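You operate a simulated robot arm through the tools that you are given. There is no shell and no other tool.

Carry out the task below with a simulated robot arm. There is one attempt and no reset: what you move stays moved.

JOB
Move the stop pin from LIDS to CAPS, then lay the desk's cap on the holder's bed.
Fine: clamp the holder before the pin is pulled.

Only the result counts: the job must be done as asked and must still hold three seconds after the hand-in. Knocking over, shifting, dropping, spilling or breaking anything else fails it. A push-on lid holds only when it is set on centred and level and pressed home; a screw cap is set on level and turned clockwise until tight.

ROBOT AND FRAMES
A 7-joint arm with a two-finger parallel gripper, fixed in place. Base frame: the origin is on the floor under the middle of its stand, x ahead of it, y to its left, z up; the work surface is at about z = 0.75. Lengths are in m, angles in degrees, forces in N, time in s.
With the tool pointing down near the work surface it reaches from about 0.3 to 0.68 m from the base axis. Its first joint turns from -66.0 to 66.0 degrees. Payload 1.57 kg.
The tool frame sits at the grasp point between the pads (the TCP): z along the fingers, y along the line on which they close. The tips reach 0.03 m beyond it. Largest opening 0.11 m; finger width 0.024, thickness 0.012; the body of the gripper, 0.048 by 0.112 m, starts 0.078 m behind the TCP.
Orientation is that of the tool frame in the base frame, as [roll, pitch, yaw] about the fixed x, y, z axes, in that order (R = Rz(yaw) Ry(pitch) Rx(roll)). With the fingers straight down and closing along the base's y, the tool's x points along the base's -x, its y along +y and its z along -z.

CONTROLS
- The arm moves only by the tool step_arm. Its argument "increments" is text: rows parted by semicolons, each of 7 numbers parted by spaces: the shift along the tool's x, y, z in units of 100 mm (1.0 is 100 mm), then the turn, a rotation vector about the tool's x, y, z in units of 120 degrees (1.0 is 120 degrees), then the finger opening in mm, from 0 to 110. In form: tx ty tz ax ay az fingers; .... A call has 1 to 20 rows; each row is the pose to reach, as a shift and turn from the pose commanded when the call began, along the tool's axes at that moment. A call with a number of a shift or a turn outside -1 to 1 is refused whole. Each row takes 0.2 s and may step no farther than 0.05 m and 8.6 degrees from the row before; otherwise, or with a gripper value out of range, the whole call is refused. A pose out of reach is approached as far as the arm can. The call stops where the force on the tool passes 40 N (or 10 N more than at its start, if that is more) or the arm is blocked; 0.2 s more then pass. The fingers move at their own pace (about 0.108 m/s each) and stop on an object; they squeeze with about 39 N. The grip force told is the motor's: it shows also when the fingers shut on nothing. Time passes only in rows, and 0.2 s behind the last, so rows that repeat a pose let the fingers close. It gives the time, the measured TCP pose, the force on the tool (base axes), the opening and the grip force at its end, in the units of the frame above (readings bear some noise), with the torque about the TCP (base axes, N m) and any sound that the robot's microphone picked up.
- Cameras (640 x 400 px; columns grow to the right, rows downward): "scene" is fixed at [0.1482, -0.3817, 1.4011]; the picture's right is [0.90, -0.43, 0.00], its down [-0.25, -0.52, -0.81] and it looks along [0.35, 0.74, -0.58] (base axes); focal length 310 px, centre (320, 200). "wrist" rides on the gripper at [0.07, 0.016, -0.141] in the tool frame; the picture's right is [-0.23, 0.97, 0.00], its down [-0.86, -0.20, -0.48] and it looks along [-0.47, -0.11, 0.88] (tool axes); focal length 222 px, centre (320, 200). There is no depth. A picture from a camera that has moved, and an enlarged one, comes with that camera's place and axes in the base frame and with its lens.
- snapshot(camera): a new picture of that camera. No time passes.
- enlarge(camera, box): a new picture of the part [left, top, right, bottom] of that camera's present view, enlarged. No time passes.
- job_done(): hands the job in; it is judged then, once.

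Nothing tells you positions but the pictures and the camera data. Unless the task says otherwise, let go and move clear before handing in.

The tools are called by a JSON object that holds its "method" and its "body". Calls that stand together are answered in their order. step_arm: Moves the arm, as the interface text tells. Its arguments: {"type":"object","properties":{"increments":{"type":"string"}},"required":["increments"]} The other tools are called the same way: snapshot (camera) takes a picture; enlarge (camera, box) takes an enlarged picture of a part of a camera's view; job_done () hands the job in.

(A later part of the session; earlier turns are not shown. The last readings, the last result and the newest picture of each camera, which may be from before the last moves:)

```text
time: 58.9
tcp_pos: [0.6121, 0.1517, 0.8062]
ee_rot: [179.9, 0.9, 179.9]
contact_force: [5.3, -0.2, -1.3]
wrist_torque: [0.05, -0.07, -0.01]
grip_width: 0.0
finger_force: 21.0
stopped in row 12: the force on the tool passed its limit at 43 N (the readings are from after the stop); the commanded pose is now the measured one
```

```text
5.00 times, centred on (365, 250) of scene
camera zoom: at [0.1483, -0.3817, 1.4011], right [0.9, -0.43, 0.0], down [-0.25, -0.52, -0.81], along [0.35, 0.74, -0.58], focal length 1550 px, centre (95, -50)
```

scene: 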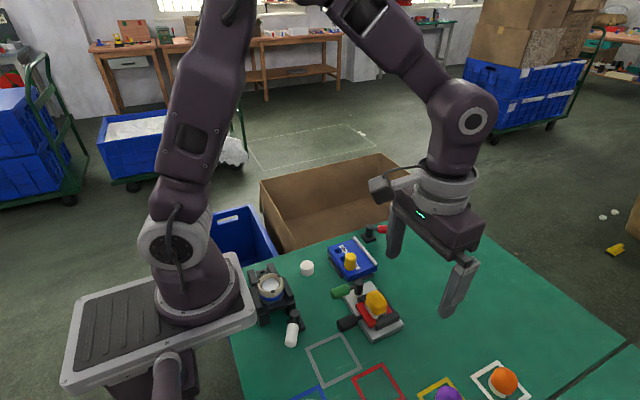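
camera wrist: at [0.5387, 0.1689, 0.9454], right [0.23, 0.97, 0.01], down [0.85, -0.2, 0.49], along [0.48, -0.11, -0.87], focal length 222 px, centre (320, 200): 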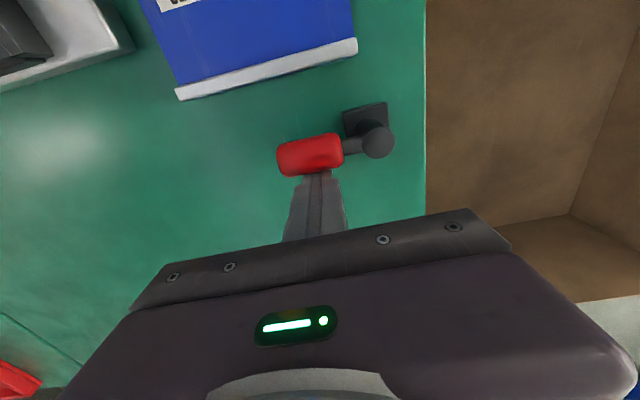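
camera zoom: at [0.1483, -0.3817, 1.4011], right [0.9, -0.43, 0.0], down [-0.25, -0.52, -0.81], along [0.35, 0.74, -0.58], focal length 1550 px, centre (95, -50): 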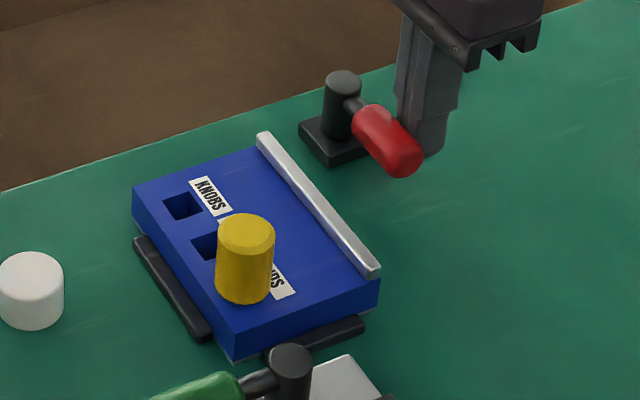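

Lever closed on a seated block. I'll repeat the ledge nudge test in +x to see whether it's held now.

{"method": "step_arm", "body": {"increments": "-0.06 0 0 0 0.0075 0 0; -0.06 0 -0.3 0 0.0075 0 0; -0.06 0 -0.58 0 0.0075 0 0; 0.4 -0.03 -0.58 0 0.0075 0 0; 0.8 -0.05 -0.58 0 0.0075 0 0; 1.0 -0.06 -0.58 0 0.0075 0 0; 1.0 -0.06 -0.58 0 0.0075 0 0"}}

{"method": "step_arm", "body": {"increments": "0.05 0 0.3 0 0 0 0; 0.05 0 0.5 0 0 0 0; 0.05 0 0.56 0 0 0 0; 0.05 0 0.56 0 0 0 0"}}

{"method": "step_arm", "body": {"increments": "-0.03 0 0 0 0 0 0; -0.05 0 0 0 0 0 0; -0.06 0 0 0 0 0 0"}}

{"method": "step_arm", "body": {"increments": "-0.01 0 0 0 0 0 0; -0.02 0 0 0 0 0 0"}}

{"method": "enlarge", "body": {"camera": "scene", "box": [320, 210, 410, 290]}}

```text
time: 60.5
tcp_pos: [0.5103, 0.1452, 0.8614]
ee_rot: [179.8, -0.2, 179.9]
contact_force: [-0.2, -0.7, 0.0]
wrist_torque: [0.0, -0.03, -0.02]
grip_width: 0.0
finger_force: 21.2
```

```text
time: 61.5
tcp_pos: [0.5038, 0.1477, 0.8061]
ee_rot: [179.8, 0.0, 179.9]
contact_force: [-6.6, -1.8, 30.5]
wrist_torque: [-0.08, 0.24, 0.0]
grip_width: 0.0001
finger_force: 21.5
```

```text
time: 62.1
tcp_pos: [0.506, 0.148, 0.8059]
ee_rot: [179.8, -0.3, -180.0]
contact_force: [-5.5, -2.0, 14.7]
wrist_torque: [-0.04, -0.05, -0.03]
grip_width: 0.0
finger_force: 21.4
stopped in row 2: the force on the tool passed its limit at 43 N (the readings are from after the stop); the commanded pose is now the measured one
```

```text
time: 62.7
tcp_pos: [0.5087, 0.1468, 0.8057]
ee_rot: [179.9, -0.2, 180.0]
contact_force: [-4.6, 1.9, 10.9]
wrist_torque: [0.01, 0.01, 0.03]
grip_width: 0.0002
finger_force: 21.2
```

```text
5.00 times, centred on (365, 250) of scene
camera zoom: at [0.1479, -0.3817, 1.4011], right [0.9, -0.43, 0.0], down [-0.25, -0.52, -0.81], along [0.35, 0.74, -0.58], focal length 1550 px, centre (95, -50)
```

zoom: 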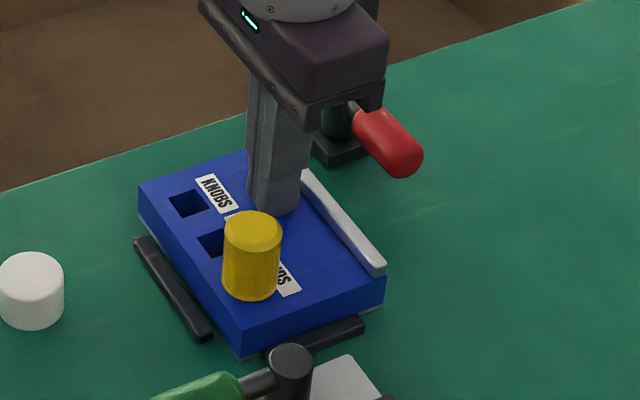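

I pressed slightly too low and dragged the block about 4 mm in +x; it is still not held by the closed lever. I'll lift off straight up and look carefully again at the block, its base plate and everything around.

{"method": "step_arm", "body": {"increments": "0 0 -0.05 0 0 0 0; 0 0 -0.4 0 0 0 0; 0.3 0 -0.8 0 0 0 0; 0.6 0 -1.0 0 0 0 0; 0.6 0 -1.0 0 0 0 0"}}

{"method": "enlarge", "body": {"camera": "scene", "box": [335, 240, 385, 290]}}

{"method": "snapshot", "body": {"camera": "wrist"}}

{"method": "enlarge", "body": {"camera": "wrist", "box": [200, 80, 440, 230]}}

```text
time: 63.9
tcp_pos: [0.4491, 0.1464, 0.9079]
ee_rot: [179.9, -0.3, 179.9]
contact_force: [0.5, -0.8, -0.3]
wrist_torque: [-0.02, 0.06, 0.01]
grip_width: 0.0
finger_force: 21.1
```

```text
8.00 times, centred on (360, 265) of scene
camera zoom: at [0.1482, -0.3817, 1.4011], right [0.9, -0.43, 0.0], down [-0.25, -0.52, -0.81], along [0.35, 0.74, -0.58], focal length 2480 px, centre (0, -320)
```

zoom: 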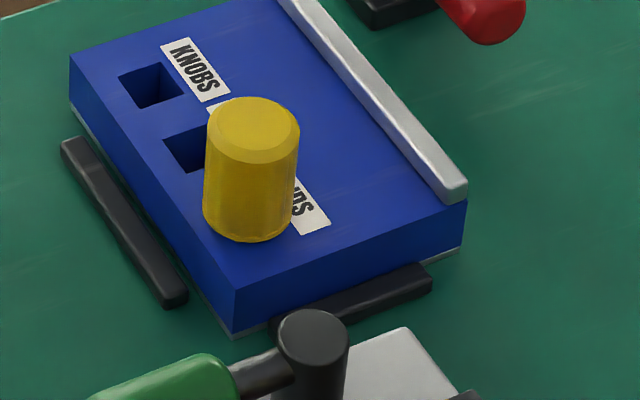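

```text
taken
camera wrist: at [0.3794, 0.1626, 1.0493], right [0.23, 0.97, 0.0], down [0.86, -0.2, 0.47], along [0.46, -0.11, -0.88], focal length 222 px, centre (320, 200)
```

wrist: 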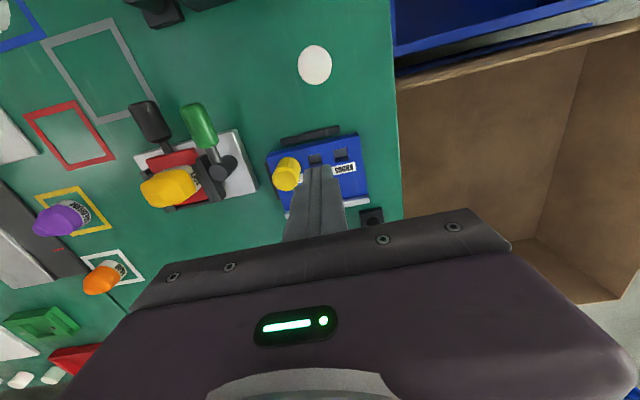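

```text
2.67 times, centred on (320, 155) of wrist
camera zoom: at [0.3794, 0.1626, 1.0493], right [0.23, 0.97, 0.0], down [0.86, -0.2, 0.47], along [0.46, -0.11, -0.88], focal length 592 px, centre (320, 320)
```

zoom: 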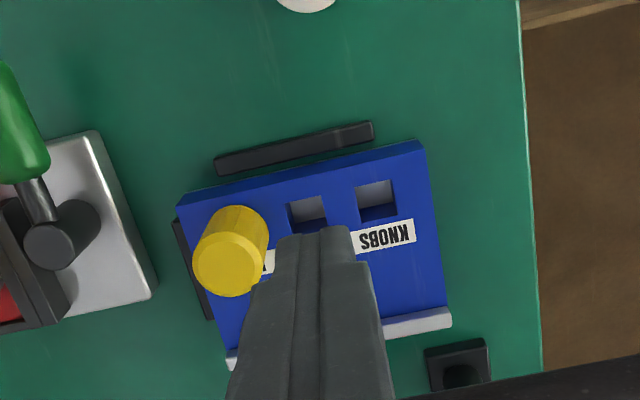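

The block with its base plate is a free body sitting in the corner fences, and the -90° lever state clearly does not hold it. I'll return the lever to -30°, reseat the block in the corner, and then test whether that state holds it.

{"method": "step_arm", "body": {"increments": "-0.4 0 0.1 0 0 0 0; -0.8 0 0.3 0 0 0 0; -1.0 0 0.42 0 0 0 0; -1.0 0 0.42 0 0 0 0"}}

{"method": "snapshot", "body": {"camera": "wrist"}}

```text
time: 64.9
tcp_pos: [0.5501, 0.1466, 0.8638]
ee_rot: [179.9, -0.3, -180.0]
contact_force: [0.3, 0.6, 0.5]
wrist_torque: [0.01, -0.01, -0.03]
grip_width: 0.0001
finger_force: 21.5
```

```text
taken
camera wrist: at [0.4798, 0.1628, 1.0049], right [0.23, 0.97, 0.0], down [0.86, -0.2, 0.47], along [0.46, -0.11, -0.88], focal length 222 px, centre (320, 200)
```

wrist: 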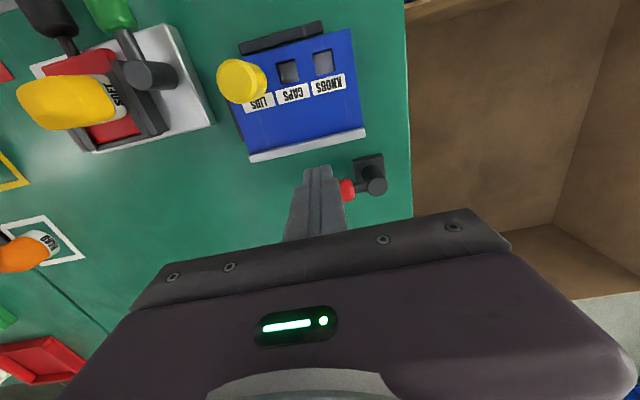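

{"method": "step_arm", "body": {"increments": "-0.07 -0.02 0 0 0 0 0; -0.07 -0.02 0.3 0 0 0 0; -0.07 -0.02 0.59 0 0 0 0; -0.1 0 0.59 0 0 0 0; -0.19 -0.032 0.59 0 0 0 0; -0.289 -0.054 0.59 0 0 0 0; -0.387 -0.058 0.59 0 0 0 0; -0.484 -0.045 0.59 0 0 0 0; -0.578 -0.015 0.59 0 0 0 0; -0.65 0.02 0.59 0 0 0 0; -0.665 0.03 0.59 0 0 0 0"}}

{"method": "snapshot", "body": {"camera": "wrist"}}

```text
time: 67.3
tcp_pos: [0.6138, 0.1501, 0.8037]
ee_rot: [179.7, -0.3, -180.0]
contact_force: [-4.0, -2.0, -1.1]
wrist_torque: [-0.02, 0.08, -0.01]
grip_width: 0.0
finger_force: 21.5
```

```text
taken
camera wrist: at [0.5453, 0.1662, 0.9451], right [0.23, 0.97, 0.0], down [0.86, -0.2, 0.47], along [0.46, -0.11, -0.88], focal length 222 px, centre (320, 200)
```

wrist: 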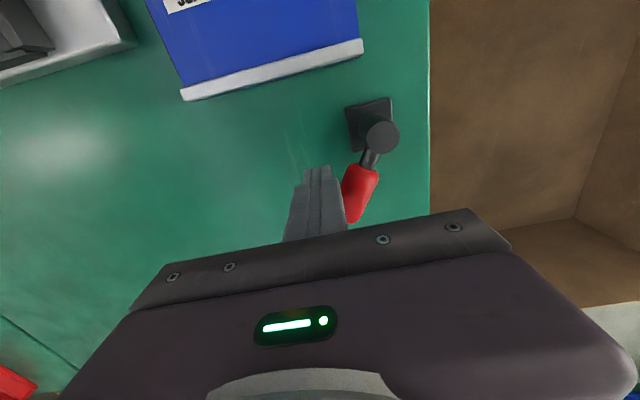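

Lever back near -30°; I'll press it fully onto that stop, then reseat the block with a push at the ledge centre.

{"method": "step_arm", "body": {"increments": "-0.02 0.035 0 0 0 0 0; -0.04 0.07 0 0 0 0 0; -0.05 0.09 0 0 0 0 0"}}

{"method": "step_arm", "body": {"increments": "0.05 -0.09 0 0 0 0 0; 0.3 -0.13 0.06 0 0 0 0; 0.5 -0.13 0.07 0 0 0 0; 0.59 -0.13 0.07 0 0 0 0; 0.63 -0.13 0.07 0 0 0 0; 0.66 -0.13 0.07 0 0 0 0; 0.68 -0.13 0.07 0 0 0 0"}}

{"method": "enlarge", "body": {"camera": "scene", "box": [320, 210, 410, 290]}}

```text
time: 67.9
tcp_pos: [0.6166, 0.1506, 0.8032]
ee_rot: [-179.6, -0.9, 179.8]
contact_force: [-7.1, -5.6, 5.1]
wrist_torque: [-0.03, 0.02, 0.0]
grip_width: 0.0
finger_force: 21.3
stopped in row 3: the force on the tool passed its limit at 45 N (the readings are from after the stop); the commanded pose is now the measured one
```

```text
time: 69.5
tcp_pos: [0.5484, 0.1393, 0.7979]
ee_rot: [-179.7, -0.7, 179.9]
contact_force: [1.6, 0.4, -0.6]
wrist_torque: [0.01, -0.07, 0.0]
grip_width: 0.0005
finger_force: 21.6
```

```text
5.00 times, centred on (365, 250) of scene
camera zoom: at [0.1482, -0.3817, 1.4011], right [0.9, -0.43, 0.0], down [-0.25, -0.52, -0.81], along [0.35, 0.74, -0.58], focal length 1550 px, centre (95, -50)
```

zoom: 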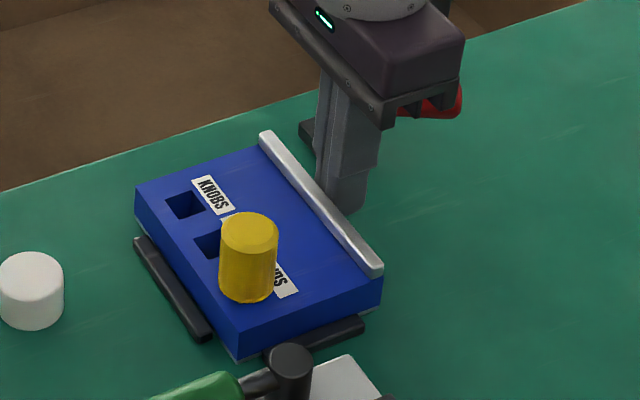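

Block is now matching its initial picture almost exactly. I'll back off and repeat the ledge nudge at a proper height, with the lever at its -30° stop.

{"method": "step_arm", "body": {"increments": "-0.06 0 0 -0.0025 -0.0058 0 0; -0.06 0 -0.35 -0.0025 -0.0058 0 0; 0 0.03 -0.66 -0.0025 -0.0058 0 0; 0.42 0.06 -0.66 -0.0025 -0.0058 0 0; 0.42 0.06 -0.66 -0.0025 -0.0058 0 0"}}

{"method": "step_arm", "body": {"increments": "0 0 0.3 0 0 0 0; 0 0 0.45 0 0 0 0; 0 0 0.53 0 0 0 0; 0 0 0.53 0 0 0 0"}}

```text
time: 70.7
tcp_pos: [0.5071, 0.1478, 0.8654]
ee_rot: [-179.9, 0.0, 179.8]
contact_force: [0.5, 0.2, 0.4]
wrist_torque: [0.03, -0.02, 0.01]
grip_width: 0.0
finger_force: 20.8
```

```text
time: 71.7
tcp_pos: [0.5078, 0.1455, 0.8105]
ee_rot: [180.0, -0.1, 180.0]
contact_force: [-0.1, -0.9, 0.8]
wrist_torque: [-0.02, 0.03, -0.03]
grip_width: 0.0001
finger_force: 21.1
```

{"method": "step_arm", "body": {"increments": "0 0 0.015 0 0 0 0; -0.03 0 0.015 0 0 0 0; -0.04 0 0.015 0 0 0 0; -0.05 0 0.015 0 0 0 0"}}

{"method": "step_arm", "body": {"increments": "-0.01 0 0 0 0 0 0; -0.01 0 0 0 0 0 0"}}

{"method": "step_arm", "body": {"increments": "-0.01 0 0 0 0 0 0; -0.01 0 0 0 0 0 0"}}

{"method": "step_arm", "body": {"increments": "-0.01 0 0 0 0 0 0; -0.01 0 0 0 0 0 0"}}

{"method": "enlarge", "body": {"camera": "scene", "box": [320, 210, 410, 290]}}

```text
time: 72.7
tcp_pos: [0.5113, 0.1463, 0.8091]
ee_rot: [-179.9, -0.1, 179.9]
contact_force: [0.6, 0.2, -1.4]
wrist_torque: [0.0, 0.03, -0.01]
grip_width: 0.0
finger_force: 21.0
```

```text
time: 73.3
tcp_pos: [0.5132, 0.1442, 0.8099]
ee_rot: [-179.9, -0.2, 179.9]
contact_force: [0.0, -0.3, 0.3]
wrist_torque: [0.02, 0.0, -0.04]
grip_width: 0.0002
finger_force: 21.2
```

```text
time: 73.9
tcp_pos: [0.5156, 0.1448, 0.8097]
ee_rot: [-179.9, -0.1, 179.9]
contact_force: [0.1, -0.7, 0.3]
wrist_torque: [0.03, -0.02, -0.02]
grip_width: 0.0001
finger_force: 21.2
```

```text
time: 74.5
tcp_pos: [0.5164, 0.1448, 0.8095]
ee_rot: [-179.9, -0.1, 179.9]
contact_force: [-0.2, 0.1, 0.2]
wrist_torque: [0.04, 0.03, 0.03]
grip_width: 0.0
finger_force: 20.9
```

```text
5.00 times, centred on (365, 250) of scene
camera zoom: at [0.1482, -0.3817, 1.4011], right [0.9, -0.43, 0.0], down [-0.25, -0.52, -0.81], along [0.35, 0.74, -0.58], focal length 1550 px, centre (95, -50)
```

zoom: 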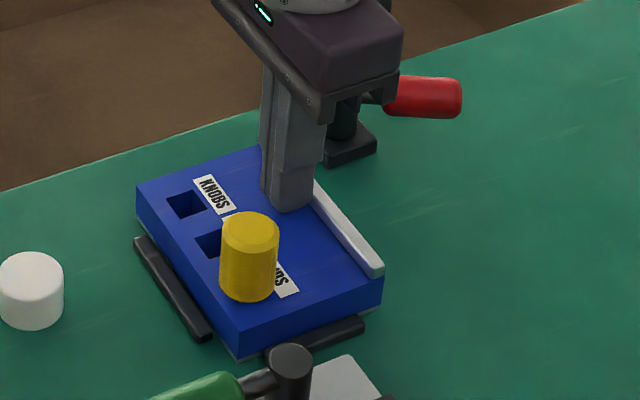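

{"method": "step_arm", "body": {"increments": "-0.01 0 0 0 0 0 0; -0.01 0 0 0 0 0 0"}}

{"method": "step_arm", "body": {"increments": "-0.01 0 0 0 0 0 0; -0.01 0 0 0 0 0 0"}}

{"method": "enlarge", "body": {"camera": "scene", "box": [320, 210, 410, 290]}}

```text
time: 75.1
tcp_pos: [0.5164, 0.1449, 0.8103]
ee_rot: [-179.9, -0.1, 179.9]
contact_force: [-1.1, 0.0, 0.8]
wrist_torque: [-0.02, 0.03, 0.01]
grip_width: 0.0
finger_force: 21.1
```

```text
time: 75.7
tcp_pos: [0.5185, 0.145, 0.8096]
ee_rot: [-179.9, -0.1, 179.9]
contact_force: [-1.1, -0.1, 1.3]
wrist_torque: [0.03, 0.03, 0.01]
grip_width: 0.0
finger_force: 21.6
```

```text
5.00 times, centred on (365, 250) of scene
camera zoom: at [0.1482, -0.3817, 1.4011], right [0.9, -0.43, 0.0], down [-0.25, -0.52, -0.81], along [0.35, 0.74, -0.58], focal length 1550 px, centre (95, -50)
```

zoom: 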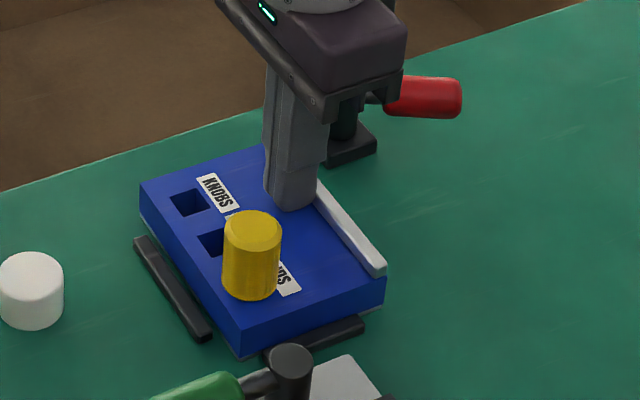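

The block slides with ~1 N in both lever states, so this lever does not physically lock it; before deciding further I should survey the remaining objects (green bracket and red piece at the far right side, the other levers). I'll lift and look toward that side.

{"method": "step_arm", "body": {"increments": "0.03 0 0 0 0 0 0; 0.03 0 -0.4 0 0 0 0; 0.03 -0.3 -0.8 0 0 0 0; 0.03 -0.7 -1.0 0 0 0 0; 0.03 -1.0 -1.0 0 0 0 0; 0.03 -1.0 -1.0 0 0 0 0"}}

{"method": "step_arm", "body": {"increments": "0 -0.4 -0.2 0 0 0 0; 0 -0.8 -0.4 0 0 0 0; 0 -1.0 -0.5 0 0 0 0; 0 -1.0 -0.5 0 0 0 0"}}

{"method": "snapshot", "body": {"camera": "wrist"}}

{"method": "enlarge", "body": {"camera": "wrist", "box": [80, 60, 300, 260]}}

{"method": "enlarge", "body": {"camera": "wrist", "box": [0, 140, 160, 360]}}

```text
time: 77.1
tcp_pos: [0.5131, 0.0459, 0.909]
ee_rot: [-179.8, -0.1, 179.8]
contact_force: [0.0, 0.0, 0.0]
wrist_torque: [-0.01, -0.01, -0.01]
grip_width: 0.0
finger_force: 20.9
```

```text
time: 78.1
tcp_pos: [0.5128, -0.0551, 0.9593]
ee_rot: [-180.0, -0.1, 179.9]
contact_force: [0.4, -0.3, 0.3]
wrist_torque: [-0.02, -0.03, 0.0]
grip_width: 0.0
finger_force: 21.2
```

```text
taken
camera wrist: at [0.4428, -0.0384, 1.0999], right [0.23, 0.97, 0.0], down [0.86, -0.2, 0.48], along [0.46, -0.11, -0.88], focal length 222 px, centre (320, 200)
```

wrist: 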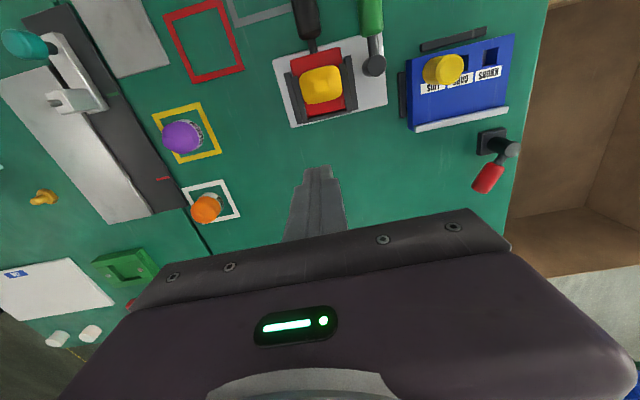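

```text
2.00 times, centred on (190, 160) of wrist
camera zoom: at [0.4428, -0.0384, 1.0999], right [0.23, 0.97, 0.0], down [0.86, -0.2, 0.48], along [0.46, -0.11, -0.88], focal length 444 px, centre (580, 280)
```

zoom: 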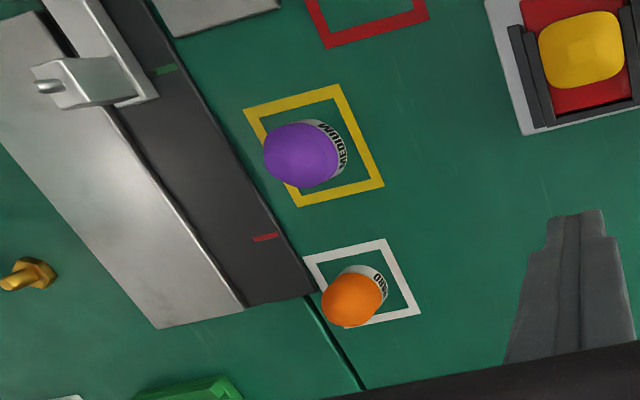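

```text
1.82 times, centred on (80, 250) of wrist
camera zoom: at [0.4428, -0.0384, 1.0999], right [0.23, 0.97, 0.0], down [0.86, -0.2, 0.48], along [0.46, -0.11, -0.88], focal length 404 px, centre (756, 109)
```

zoom: 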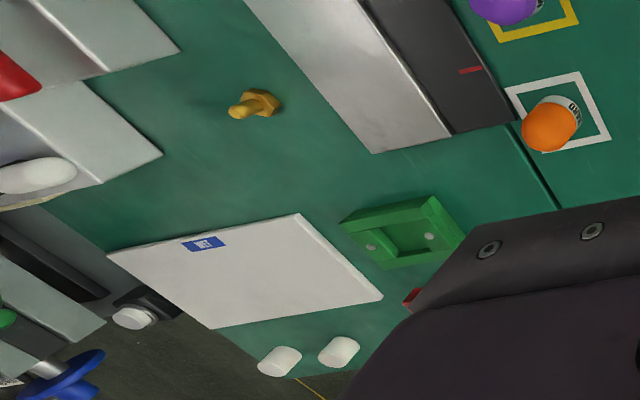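

Those far items are printing-station pieces (pads, slide, trays), nothing that clamps the block, so the red lever beside the corner fences remains the holder's clamp. I'll now seat the block firmly against both fences with known force, then close the lever once more and re-test cleanly.

{"method": "step_arm", "body": {"increments": "-0.3 0.3 0.1 0 0 0 0; -0.5 0.7 0.3 0 0 0 0; -0.5 1.0 0.5 0 0 0 0; -0.5 1.0 0.8 0 0 0 0; -0.5 1.0 0.8 0 0 0 0"}}

{"method": "step_arm", "body": {"increments": "0 0.4 0 0 0 0 0; 0 0.82 0 0 0 0 0; 0 0.92 0.3 0 0 0 0; 0 0.92 0.65 0 0 0 0; 0 0.92 0.81 0 0 0 0; 0 0.92 0.81 0 0 0 0"}}

{"method": "snapshot", "body": {"camera": "wrist"}}

```text
time: 79.3
tcp_pos: [0.5651, 0.0437, 0.879]
ee_rot: [-180.0, 0.0, 180.0]
contact_force: [-0.2, -0.3, 0.5]
wrist_torque: [0.02, 0.01, -0.02]
grip_width: 0.0001
finger_force: 20.6
```

```text
time: 80.7
tcp_pos: [0.5632, 0.1347, 0.7978]
ee_rot: [-179.9, 0.0, 179.8]
contact_force: [0.6, -0.3, -0.2]
wrist_torque: [0.0, 0.03, 0.0]
grip_width: 0.0001
finger_force: 21.5
```

```text
taken
camera wrist: at [0.4941, 0.1529, 0.9391], right [0.23, 0.97, 0.0], down [0.86, -0.2, 0.48], along [0.46, -0.11, -0.88], focal length 222 px, centre (320, 200)
```

wrist: 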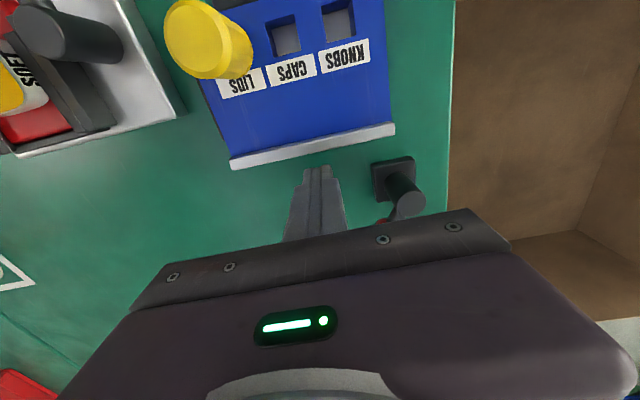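

Positioned in front of the ledge's centre. I'll push -x in small steps until the force rises against the fence.

{"method": "step_arm", "body": {"increments": "0.08 0.02 0 0 0 0 0; 0.12 0.02 0 0 0 0 0; 0.14 0.02 0 0 0 0 0; 0.15 0.02 0 0 0 0 0; 0.16 0.02 0 0 0 0 0"}}

{"method": "step_arm", "body": {"increments": "0.01 0 0 0 0 0 0; 0.01 0 0 0 0 0 0"}}

{"method": "step_arm", "body": {"increments": "0.01 0 0 0 0 0 0; 0.01 0 0 0 0 0 0"}}

{"method": "enlarge", "body": {"camera": "scene", "box": [335, 240, 385, 290]}}

```text
time: 81.9
tcp_pos: [0.5488, 0.1395, 0.7979]
ee_rot: [-179.9, 0.0, 179.9]
contact_force: [0.7, 0.4, 0.5]
wrist_torque: [0.02, -0.03, -0.02]
grip_width: 0.0001
finger_force: 21.3
```

```text
time: 82.5
tcp_pos: [0.548, 0.1381, 0.7981]
ee_rot: [-179.9, -0.1, 179.8]
contact_force: [0.7, 0.1, -0.7]
wrist_torque: [-0.03, 0.01, 0.02]
grip_width: 0.0
finger_force: 21.0
```

```text
time: 83.1
tcp_pos: [0.5459, 0.1385, 0.7997]
ee_rot: [-179.9, -0.1, 179.8]
contact_force: [1.1, -0.1, 0.6]
wrist_torque: [0.01, -0.08, -0.02]
grip_width: 0.0
finger_force: 21.3
```

```text
8.00 times, centred on (360, 265) of scene
camera zoom: at [0.1482, -0.3817, 1.4011], right [0.9, -0.43, 0.0], down [-0.25, -0.52, -0.81], along [0.35, 0.74, -0.58], focal length 2480 px, centre (0, -320)
```

zoom: 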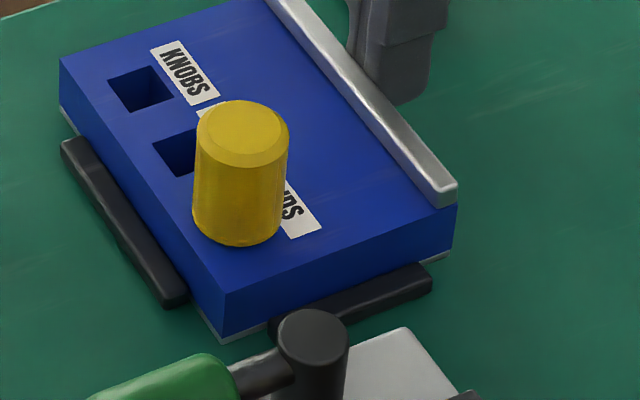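

{"method": "step_arm", "body": {"increments": "0.01 0 0 0 0 0 0; 0.01 0 0 0 0 0 0"}}

{"method": "step_arm", "body": {"increments": "0.01 0 0 0 0 0 0; 0.01 0 0 0 0 0 0"}}

{"method": "enlarge", "body": {"camera": "scene", "box": [335, 240, 385, 290]}}

```text
time: 83.7
tcp_pos: [0.5465, 0.139, 0.7977]
ee_rot: [-179.8, 0.0, 179.9]
contact_force: [4.7, 0.2, -0.8]
wrist_torque: [-0.03, -0.12, 0.01]
grip_width: 0.0
finger_force: 21.2
```

```text
time: 84.3
tcp_pos: [0.5464, 0.1388, 0.7997]
ee_rot: [180.0, 0.3, 179.9]
contact_force: [16.3, -0.3, 1.9]
wrist_torque: [-0.08, -0.36, -0.04]
grip_width: 0.0001
finger_force: 21.0
```

```text
8.00 times, centred on (360, 265) of scene
camera zoom: at [0.1485, -0.3817, 1.4011], right [0.9, -0.43, 0.0], down [-0.25, -0.52, -0.81], along [0.35, 0.74, -0.58], focal length 2480 px, centre (0, -320)
```

zoom: 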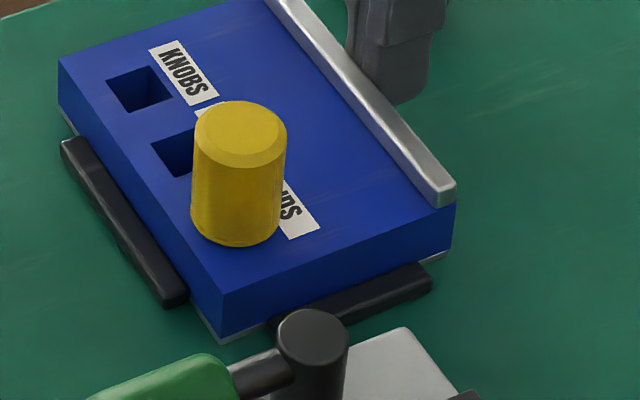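

Firmly against the -x fence. Now the same from the +y face toward the -y fence.

{"method": "step_arm", "body": {"increments": "-0.08 0 0 0 0 0 0; -0.08 0.1 -0.35 0 0 0 0; -0.08 0.3 -0.73 0 0 0 0; 0.2 0.6 -0.73 0 0 0 0; 0.5 0.86 -0.73 0 0 0 0; 0.61 0.86 -0.73 0 0 0 0; 0.61 0.86 -0.73 0 0 0 0"}}

{"method": "step_arm", "body": {"increments": "0 0 0.35 0 0 0 0; 0 0 0.7 0 0 0 0; 0 0 0.74 0 0 0 0; 0 -0.1 0.74 0 0 0 0; 0 -0.14 0.74 0 0 0 0; 0 -0.16 0.74 0 0 0 0; 0 -0.17 0.74 0 0 0 0"}}

```text
time: 85.9
tcp_pos: [0.4823, 0.2243, 0.8713]
ee_rot: [180.0, -0.1, 179.8]
contact_force: [-0.4, 0.3, 0.8]
wrist_torque: [0.0, 0.0, 0.0]
grip_width: 0.0
finger_force: 20.9
```

```text
time: 87.5
tcp_pos: [0.4832, 0.2082, 0.7971]
ee_rot: [-179.9, -0.1, 179.8]
contact_force: [0.0, 0.0, -0.6]
wrist_torque: [-0.01, 0.01, 0.01]
grip_width: 0.0002
finger_force: 21.0
```

{"method": "step_arm", "body": {"increments": "0 -0.01 0 0 0 0 0; 0 -0.02 0 0 0 0 0"}}

{"method": "step_arm", "body": {"increments": "0 -0.01 0 0 0 0 0; 0 -0.02 0 0 0 0 0"}}

{"method": "step_arm", "body": {"increments": "0 -0.01 0 0 0 0 0; 0 -0.01 0 0 0 0 0"}}

{"method": "enlarge", "body": {"camera": "scene", "box": [335, 240, 385, 290]}}

```text
time: 88.1
tcp_pos: [0.4843, 0.2063, 0.7971]
ee_rot: [180.0, -0.1, 179.9]
contact_force: [-1.0, 0.7, 0.8]
wrist_torque: [-0.01, 0.0, 0.0]
grip_width: 0.0002
finger_force: 21.2
```

```text
time: 88.7
tcp_pos: [0.484, 0.2046, 0.7971]
ee_rot: [-180.0, -0.2, 179.8]
contact_force: [-1.2, 2.9, -1.5]
wrist_torque: [0.11, 0.01, -0.02]
grip_width: 0.0
finger_force: 20.9
```

```text
time: 89.3
tcp_pos: [0.4848, 0.2031, 0.7975]
ee_rot: [-180.0, -0.1, 179.9]
contact_force: [-1.4, 12.1, 1.3]
wrist_torque: [0.29, 0.02, -0.01]
grip_width: 0.0003
finger_force: 21.0
```

```text
8.00 times, centred on (360, 265) of scene
camera zoom: at [0.1482, -0.3815, 1.4012], right [0.9, -0.43, 0.0], down [-0.25, -0.52, -0.81], along [0.35, 0.74, -0.58], focal length 2480 px, centre (0, -320)
```

zoom: 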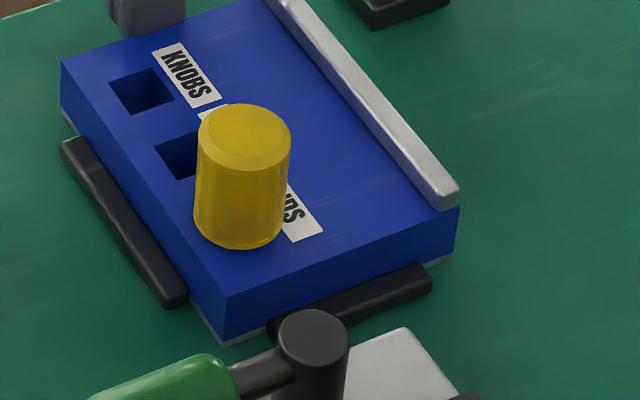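

Seated firmly on both fences now (12 N and 16 N). I'll go over to the lever's outer side and close it again.

{"method": "step_arm", "body": {"increments": "0 0.08 0 0 0 0 0; 0 0.1 -0.35 0 0 0 0; 0 0.05 -0.68 0 0 0 0; -0.4 0.02 -0.68 0 0 0 0; -0.8 0.01 -0.68 0 0 0 0; -1.0 0.01 -0.68 0 0 0 0; -1.0 0.01 -0.68 0 0 0 0"}}

{"method": "step_arm", "body": {"increments": "-0.4 0.01 0 0 0 0 0; -0.54 0.01 0 0 0 0 0; -0.54 0.01 0.3 0 0 0 0; -0.54 0.01 0.6 0 0 0 0; -0.51 -0.05 0.6 0 0 0 0; -0.50 -0.142 0.6 0 0 0 0; -0.477 -0.23 0.6 0 0 0 0; -0.439 -0.312 0.6 0 0 0 0; -0.387 -0.386 0.6 0 0 0 0; -0.323 -0.45 0.6 0 0 0 0; -0.29 -0.48 0.6 0 0 0 0; -0.249 -0.502 0.6 0 0 0 0; -0.225 -0.514 0.6 0 0 0 0; -0.205 -0.514 0.6 0 0 0 0"}}

{"method": "snapshot", "body": {"camera": "wrist"}}

{"method": "enlarge", "body": {"camera": "scene", "box": [335, 240, 385, 290]}}

```text
time: 90.9
tcp_pos: [0.5849, 0.2038, 0.8649]
ee_rot: [-180.0, -0.1, 179.8]
contact_force: [0.2, -0.1, -0.3]
wrist_torque: [-0.01, -0.01, -0.03]
grip_width: 0.0003
finger_force: 20.9
```

```text
time: 93.7
tcp_pos: [0.6102, 0.1541, 0.8059]
ee_rot: [179.7, 0.8, 179.9]
contact_force: [3.7, 0.5, -1.2]
wrist_torque: [-0.04, -0.07, -0.03]
grip_width: 0.0
finger_force: 21.4
stopped in row 14: the force on the tool passed its limit at 44 N (the readings are from after the stop); the commanded pose is now the measured one
```

```text
taken
camera wrist: at [0.5386, 0.1703, 0.9466], right [0.23, 0.97, 0.01], down [0.85, -0.2, 0.49], along [0.48, -0.11, -0.87], focal length 222 px, centre (320, 200)
```

wrist: 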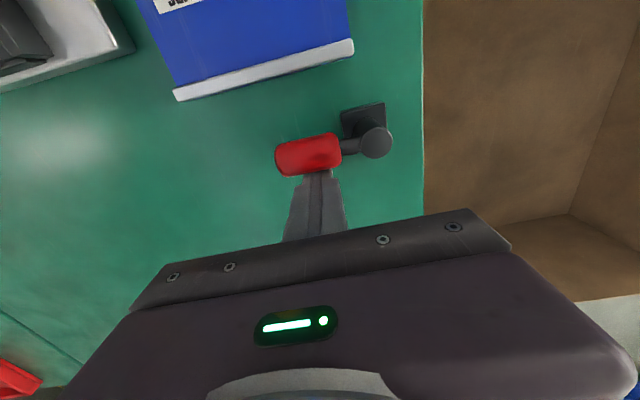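

```text
8.00 times, centred on (360, 265) of scene
camera zoom: at [0.1483, -0.3817, 1.4011], right [0.9, -0.43, 0.0], down [-0.25, -0.52, -0.81], along [0.35, 0.74, -0.58], focal length 2480 px, centre (0, -320)
```

zoom: 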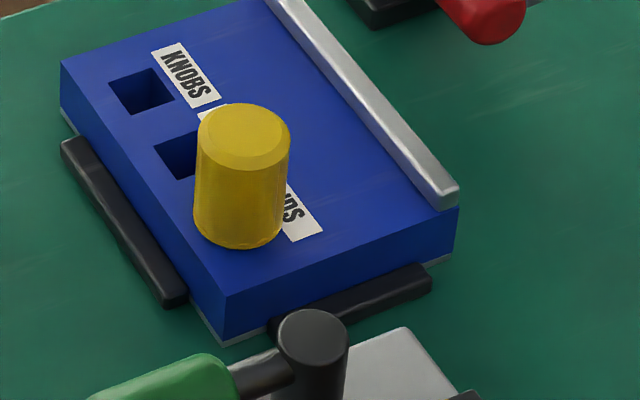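

Lever closed with the block fully seated. Now a clean nudge test from inside the ledge, without touching the bed.

{"method": "step_arm", "body": {"increments": "-0.06 0 0 0.0025 0.0067 0 0; -0.06 0 -0.3 0.0025 0.0067 0 0; -0.06 0 -0.59 0.0025 0.0067 0 0; 0.4 -0.05 -0.59 0.0025 0.0067 0 0; 0.8 -0.08 -0.59 0.0025 0.0067 0 0; 1.0 -0.08 -0.59 0.0025 0.0067 0 0; 1.0 -0.08 -0.59 0.0025 0.0067 0 0"}}

{"method": "step_arm", "body": {"increments": "0.02 0 0.3 0 0 0 0; 0.02 0 0.45 0 0 0 0; 0.02 0 0.52 0 0 0 0; 0.02 0 0.54 0 0 0 0; 0.02 0 0.54 0 0 0 0"}}

```text
time: 95.3
tcp_pos: [0.509, 0.1448, 0.8643]
ee_rot: [-179.8, 0.1, 179.9]
contact_force: [-0.8, 0.6, -0.2]
wrist_torque: [-0.03, -0.01, 0.01]
grip_width: 0.0002
finger_force: 21.3
```

```text
time: 96.5
tcp_pos: [0.5078, 0.1467, 0.8103]
ee_rot: [-179.9, 0.2, 179.9]
contact_force: [-0.4, -1.0, 0.4]
wrist_torque: [0.0, 0.0, 0.0]
grip_width: 0.0003
finger_force: 21.5
```

{"method": "step_arm", "body": {"increments": "-0.03 0 0.005 0 0 0 0; -0.05 0 0.005 0 0 0 0; -0.06 0 0.005 0 0 0 0"}}

{"method": "step_arm", "body": {"increments": "-0.01 0 0 0 0 0 0; -0.01 0 0 0 0 0 0"}}

{"method": "step_arm", "body": {"increments": "-0.01 0 0 0 0 0 0; -0.01 0 0 0 0 0 0"}}

{"method": "enlarge", "body": {"camera": "scene", "box": [335, 240, 385, 290]}}

```text
time: 97.3
tcp_pos: [0.5136, 0.1448, 0.8104]
ee_rot: [-179.9, 0.0, 179.9]
contact_force: [-2.1, 0.8, 0.6]
wrist_torque: [0.02, 0.04, 0.03]
grip_width: 0.0002
finger_force: 21.1
```

```text
time: 97.9
tcp_pos: [0.5158, 0.1459, 0.8098]
ee_rot: [-179.9, 0.0, 179.9]
contact_force: [-1.8, -0.3, -0.4]
wrist_torque: [0.0, 0.04, -0.02]
grip_width: 0.0
finger_force: 21.5
```

```text
time: 98.5
tcp_pos: [0.5151, 0.1457, 0.8099]
ee_rot: [-179.9, 0.2, 179.9]
contact_force: [-0.2, 0.0, -0.2]
wrist_torque: [-0.03, 0.0, 0.01]
grip_width: 0.0003
finger_force: 21.2
```

```text
8.00 times, centred on (360, 265) of scene
camera zoom: at [0.1482, -0.3817, 1.4011], right [0.9, -0.43, 0.0], down [-0.25, -0.52, -0.81], along [0.35, 0.74, -0.58], focal length 2480 px, centre (0, -320)
```

zoom: 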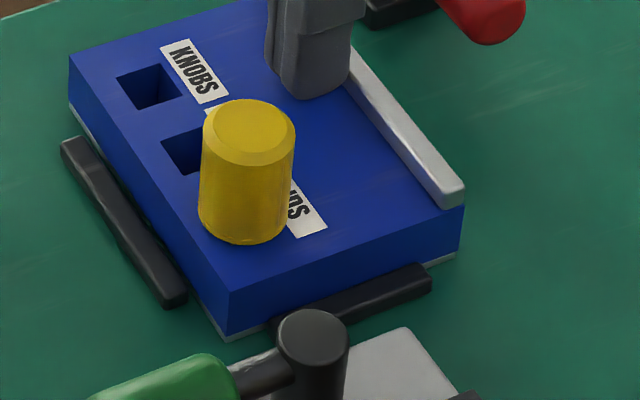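

Still loose with the lever closed, so the clamp, if it acts on the block, may only hold it down vertically. I'll test that without touching the pin: grip the silver ledge and try lifting it by a couple of millimetres.

{"method": "step_arm", "body": {"increments": "0.03 0 0 0 0 0.06 0; 0.03 0 -0.3 0 0 0.12 0; 0 0 -0.6 0 0 0.18 0; -0.05 -0.05 -0.6 0 0 0.24 0; -0.1 -0.08 -0.6 0 0 0.3 0; -0.12 -0.08 -0.6 0 0 0.36 10; -0.12 -0.08 -0.6 0 0 0.42 30; -0.12 -0.08 -0.6 0 0 0.48 40; -0.12 -0.08 -0.6 0 0 0.54 40; -0.12 -0.08 -0.6 0 0 0.6 40; -0.12 -0.08 -0.6 0 0 0.66 40; -0.12 -0.08 -0.6 0 0 0.72 40; -0.12 -0.08 -0.6 0 0 0.75 40; -0.12 -0.08 -0.6 0 0 0.75 40"}}

{"method": "snapshot", "body": {"camera": "wrist"}}

{"method": "enlarge", "body": {"camera": "scene", "box": [320, 200, 430, 290]}}

```text
time: 101.5
tcp_pos: [0.5276, 0.1388, 0.8692]
ee_rot: [180.0, 0.1, 89.9]
contact_force: [0.7, -0.4, 0.7]
wrist_torque: [0.02, 0.0, 0.03]
grip_width: 0.0402
finger_force: 0.0
```

```text
taken
camera wrist: at [0.5434, 0.2083, 1.0105], right [0.97, -0.23, 0.0], down [-0.2, -0.85, 0.48], along [-0.11, -0.47, -0.88], focal length 222 px, centre (320, 200)
```

wrist: 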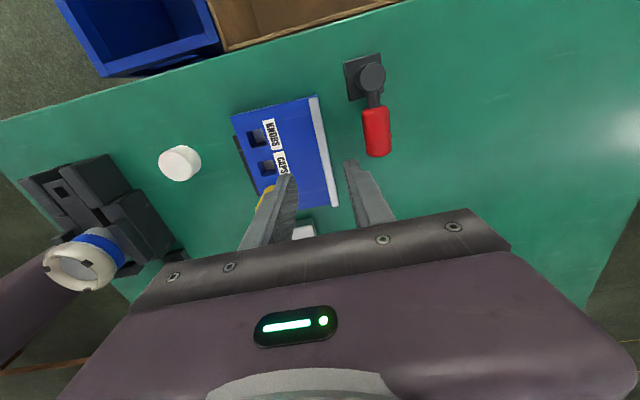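

```text
4.44 times, centred on (375, 245) of scene
camera zoom: at [0.1482, -0.3817, 1.4011], right [0.9, -0.43, 0.0], down [-0.25, -0.52, -0.81], along [0.35, 0.74, -0.58], focal length 1378 px, centre (76, 0)
```

zoom: 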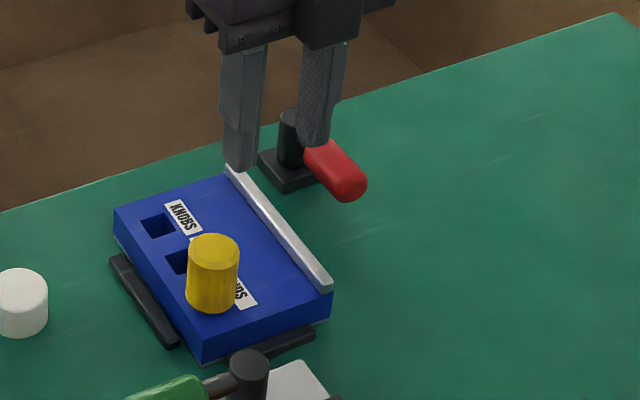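

Fingers are either side of the ledge. I'll lower, grip the ledge lightly, and lift 2–3 mm while reading the force.

{"method": "step_arm", "body": {"increments": "0 0.02 0.3 0 0 0 40; 0 0.02 0.5 0 0 0 40; 0 0.02 0.595 0 0 0 40; 0 0.02 0.595 0 0 0 10; 0 0.02 0.595 0 0 0 5; 0 0.02 0.595 0 0 0 5"}}

{"method": "step_arm", "body": {"increments": "0 0 -0.01 0 0 0 5; 0 0 -0.02 0 0 0 5; 0 0 -0.03 0 0 0 5; 0 0 -0.03 0 0 0 5"}}

{"method": "enlarge", "body": {"camera": "scene", "box": [335, 240, 385, 290]}}

{"method": "snapshot", "body": {"camera": "wrist"}}

```text
time: 102.9
tcp_pos: [0.5284, 0.1382, 0.81]
ee_rot: [179.9, 0.2, 89.8]
contact_force: [3.7, 2.3, 0.6]
wrist_torque: [0.19, -0.09, 0.01]
grip_width: 0.0086
finger_force: 27.7
```

```text
time: 103.9
tcp_pos: [0.5284, 0.1385, 0.8139]
ee_rot: [-179.9, 0.1, 89.9]
contact_force: [-0.7, 6.2, -1.7]
wrist_torque: [0.49, -0.04, -0.15]
grip_width: 0.0087
finger_force: 27.5
```

```text
8.00 times, centred on (360, 265) of scene
camera zoom: at [0.1483, -0.3816, 1.4012], right [0.9, -0.43, 0.0], down [-0.25, -0.52, -0.81], along [0.35, 0.74, -0.58], focal length 2480 px, centre (0, -320)
```

zoom: 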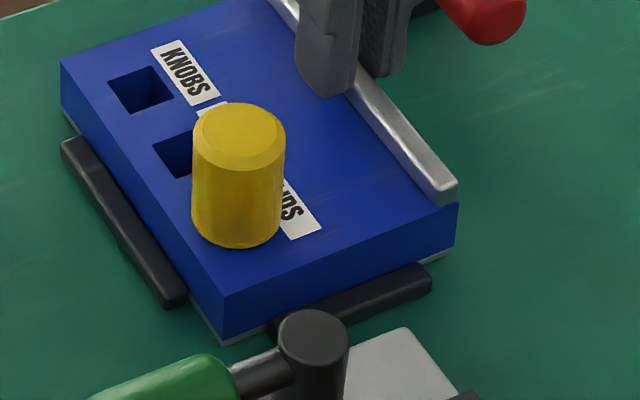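

```text
taken
camera wrist: at [0.5448, 0.2087, 0.9539], right [0.97, -0.23, 0.0], down [-0.2, -0.85, 0.48], along [-0.11, -0.47, -0.88], focal length 222 px, centre (320, 200)
```

wrist: 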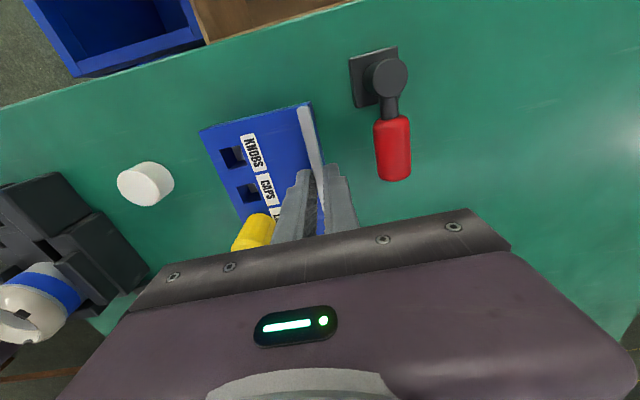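

The ledge lifts with under 2 N, so the lever isn't holding the block vertically either. While I hold the ledge, I'll set it down and use this grip to seat the block squarely in both fences.

{"method": "step_arm", "body": {"increments": "0 0 0.015 0 0 0 5; 0 0 0.03 0 0 0 5; 0 0 0.03 0 0 0 5"}}

{"method": "step_arm", "body": {"increments": "0 -0.01 0 0 0 0 5; 0 -0.015 0 0 0 0 5"}}

{"method": "step_arm", "body": {"increments": "-0.01 0 0 0 0 0 5; -0.015 0 0 0 0 0 5"}}

{"method": "enlarge", "body": {"camera": "scene", "box": [335, 240, 385, 290]}}

```text
time: 104.7
tcp_pos: [0.53, 0.139, 0.8106]
ee_rot: [179.8, 0.1, 90.0]
contact_force: [3.0, 13.0, 4.2]
wrist_torque: [0.3, -0.07, 0.03]
grip_width: 0.0087
finger_force: 26.8
```

```text
time: 105.3
tcp_pos: [0.5306, 0.1382, 0.8113]
ee_rot: [179.8, 0.1, 90.0]
contact_force: [12.3, 16.8, 3.7]
wrist_torque: [0.6, -0.34, 0.07]
grip_width: 0.0085
finger_force: 27.9
```

```text
time: 105.9
tcp_pos: [0.5293, 0.1373, 0.8105]
ee_rot: [179.8, 0.1, 89.9]
contact_force: [16.1, 21.7, 0.7]
wrist_torque: [0.78, -0.45, 0.09]
grip_width: 0.0089
finger_force: 27.4
```

```text
8.00 times, centred on (360, 265) of scene
camera zoom: at [0.1486, -0.3813, 1.4012], right [0.9, -0.43, 0.0], down [-0.25, -0.52, -0.81], along [0.35, 0.74, -0.58], focal length 2480 px, centre (0, -320)
```

zoom: 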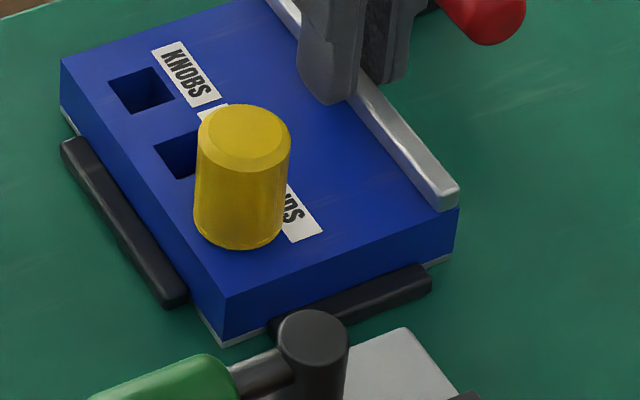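

Block seated against both fences (16 N / 22 N). I'll relax the push, release the ledge and lift away.

{"method": "step_arm", "body": {"increments": "0.008 0.006 0 0 0 0 5; 0.016 0.012 0 0 0 0 5; 0.016 0.012 0 0 0 0 5"}}

{"method": "step_arm", "body": {"increments": "0 0 0 0 0 0 25; 0 0 0 0 0 0 40; 0 0 -0.3 0 0 0 40; 0 0 -0.6 0 0 0 40; 0 0 -0.6 0 0 0 40"}}

{"method": "enlarge", "body": {"camera": "scene", "box": [335, 240, 385, 290]}}

{"method": "snapshot", "body": {"camera": "wrist"}}

```text
time: 106.7
tcp_pos: [0.5288, 0.1363, 0.8108]
ee_rot: [-180.0, 0.2, 90.0]
contact_force: [8.0, 11.3, 10.7]
wrist_torque: [-0.25, -0.23, 0.09]
grip_width: 0.0085
finger_force: 28.0
```

```text
time: 107.9
tcp_pos: [0.5279, 0.1391, 0.8721]
ee_rot: [180.0, 0.1, 89.9]
contact_force: [0.9, 0.6, -0.3]
wrist_torque: [0.0, 0.0, 0.0]
grip_width: 0.0401
finger_force: 0.0
```

```text
8.00 times, centred on (360, 265) of scene
camera zoom: at [0.1482, -0.3817, 1.4011], right [0.9, -0.43, 0.0], down [-0.25, -0.52, -0.81], along [0.35, 0.74, -0.58], focal length 2480 px, centre (0, -320)
```

zoom: 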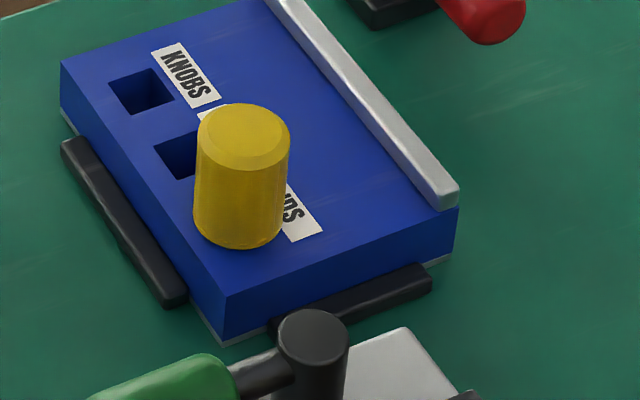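

```text
taken
camera wrist: at [0.5439, 0.2093, 1.0129], right [0.97, -0.23, 0.0], down [-0.2, -0.85, 0.48], along [-0.11, -0.47, -0.88], focal length 222 px, centre (320, 200)
```

wrist: 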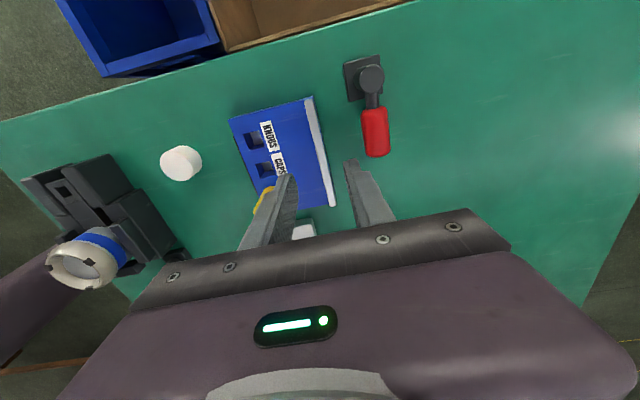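

Block is seated precisely, lever still at -90°. The one untested case is closing the lever toward -30° with the block seated, so I'll swing it there and nudge-test once more.

{"method": "step_arm", "body": {"increments": "0.05 0.15 0 0 0 0 0; 0.05 0.289 0 0 0 0 0; 0.05 0.289 0.3 0 0 0 0; 0.05 0.289 0.67 0 0 0 0; 0.086 0.305 0.67 0 0 0 0; 0.049 0.396 0.67 0 0 0 0; 0.027 0.492 0.67 0 0 0 0; 0.023 0.59 0.67 0 0 0 0; 0.036 0.687 0.67 0 0 0 0; 0.066 0.781 0.67 0 0 0 0; 0.111 0.868 0.67 0 0 0 0; 0.146 0.888 0.67 0 0 0 0; 0.17 0.9 0.67 0 0 0 0"}}

{"method": "snapshot", "body": {"camera": "wrist"}}

{"method": "enlarge", "body": {"camera": "scene", "box": [335, 240, 385, 290]}}

```text
time: 110.7
tcp_pos: [0.6181, 0.1489, 0.8041]
ee_rot: [-179.5, 0.7, 89.8]
contact_force: [-3.7, -5.0, 2.0]
wrist_torque: [-0.02, 0.03, -0.03]
grip_width: 0.0
finger_force: 21.4
stopped in row 13: the force on the tool passed its limit at 44 N (the readings are from after the stop); the commanded pose is now the measured one
```

```text
taken
camera wrist: at [0.6349, 0.2213, 0.943], right [0.97, -0.23, -0.01], down [-0.2, -0.85, 0.49], along [-0.12, -0.48, -0.87], focal length 222 px, centre (320, 200)
```

wrist: 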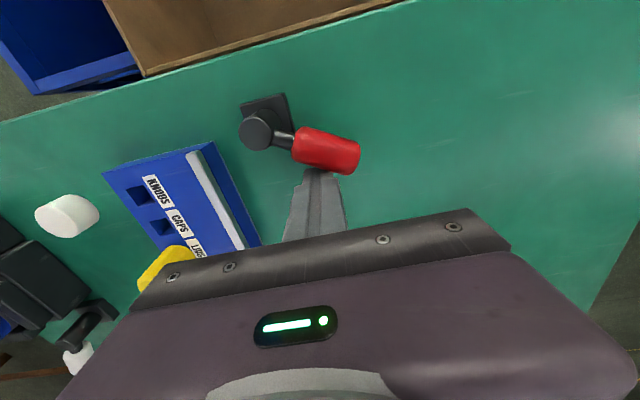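

```text
8.00 times, centred on (360, 265) of scene
camera zoom: at [0.1481, -0.3818, 1.4011], right [0.9, -0.43, 0.0], down [-0.25, -0.52, -0.81], along [0.35, 0.74, -0.58], focal length 2480 px, centre (0, -320)
```

zoom: 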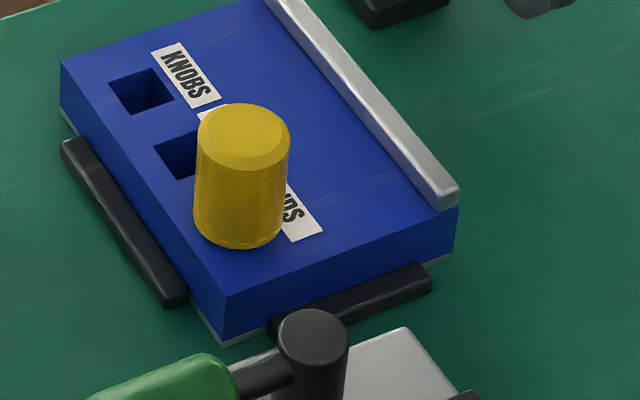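

{"method": "step_arm", "body": {"increments": "-0.08 -0.05 0 -0.004 0.006 0 0; -0.08 -0.05 -0.3 -0.004 0.006 0 0; -0.08 -0.05 -0.6 -0.004 0.006 0 0; -0.03 -0.5 -0.6 -0.004 0.006 0 0; -0.03 -0.9 -0.6 -0.004 0.006 0 0; -0.03 -1.0 -0.6 -0.004 0.006 0 0; -0.03 -1.0 -0.6 -0.004 0.006 0 0"}}

{"method": "step_arm", "body": {"increments": "0 -0.1 0 0 0 0 0; 0 -0.1 0.3 0 0 0 0; 0 -0.1 0.45 0 0 0 0; 0 -0.1 0.535 0 0 0 0; 0 -0.1 0.535 0 0 0 0"}}

```text
time: 112.3
tcp_pos: [0.5189, 0.1466, 0.8663]
ee_rot: [180.0, -0.2, 89.8]
contact_force: [0.3, 0.4, -0.1]
wrist_torque: [-0.01, 0.02, -0.01]
grip_width: 0.0
finger_force: 21.2
```

```text
time: 113.5
tcp_pos: [0.5097, 0.1476, 0.811]
ee_rot: [179.9, -0.1, 89.8]
contact_force: [0.2, -0.1, 0.7]
wrist_torque: [-0.03, -0.01, 0.0]
grip_width: 0.0
finger_force: 20.9
```

{"method": "step_arm", "body": {"increments": "0 0.02 0.01 0 0 0 0; 0 0.03 0.01 0 0 0 0; 0 0.04 0.01 0 0 0 0"}}

{"method": "step_arm", "body": {"increments": "0 0.01 0 0 0 0 0; 0 0.01 0 0 0 0 0"}}

{"method": "step_arm", "body": {"increments": "0 0.01 0 0 0 0 0; 0 0.01 0 0 0 0 0"}}

{"method": "enlarge", "body": {"camera": "scene", "box": [335, 240, 385, 290]}}

```text
time: 114.3
tcp_pos: [0.5132, 0.1478, 0.8101]
ee_rot: [179.9, -0.1, 89.8]
contact_force: [-0.6, 0.3, -0.2]
wrist_torque: [0.01, -0.01, -0.02]
grip_width: 0.0
finger_force: 21.5
```

```text
time: 114.9
tcp_pos: [0.5143, 0.1484, 0.8089]
ee_rot: [179.8, -0.1, 89.8]
contact_force: [1.1, 0.3, 0.2]
wrist_torque: [-0.03, -0.01, -0.01]
grip_width: 0.0
finger_force: 21.5
```

```text
time: 115.5
tcp_pos: [0.5147, 0.1487, 0.8104]
ee_rot: [179.9, -0.1, 89.9]
contact_force: [-0.7, -0.2, -0.4]
wrist_torque: [0.01, 0.02, -0.01]
grip_width: 0.0001
finger_force: 21.2
```

```text
8.00 times, centred on (360, 265) of scene
camera zoom: at [0.1482, -0.3817, 1.4011], right [0.9, -0.43, 0.0], down [-0.25, -0.52, -0.81], along [0.35, 0.74, -0.58], focal length 2480 px, centre (0, -320)
```

zoom: 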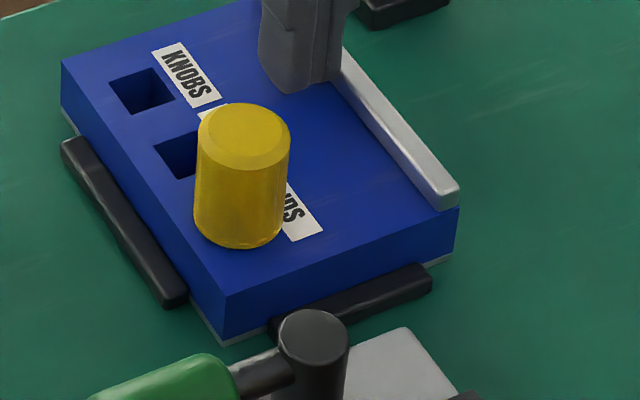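

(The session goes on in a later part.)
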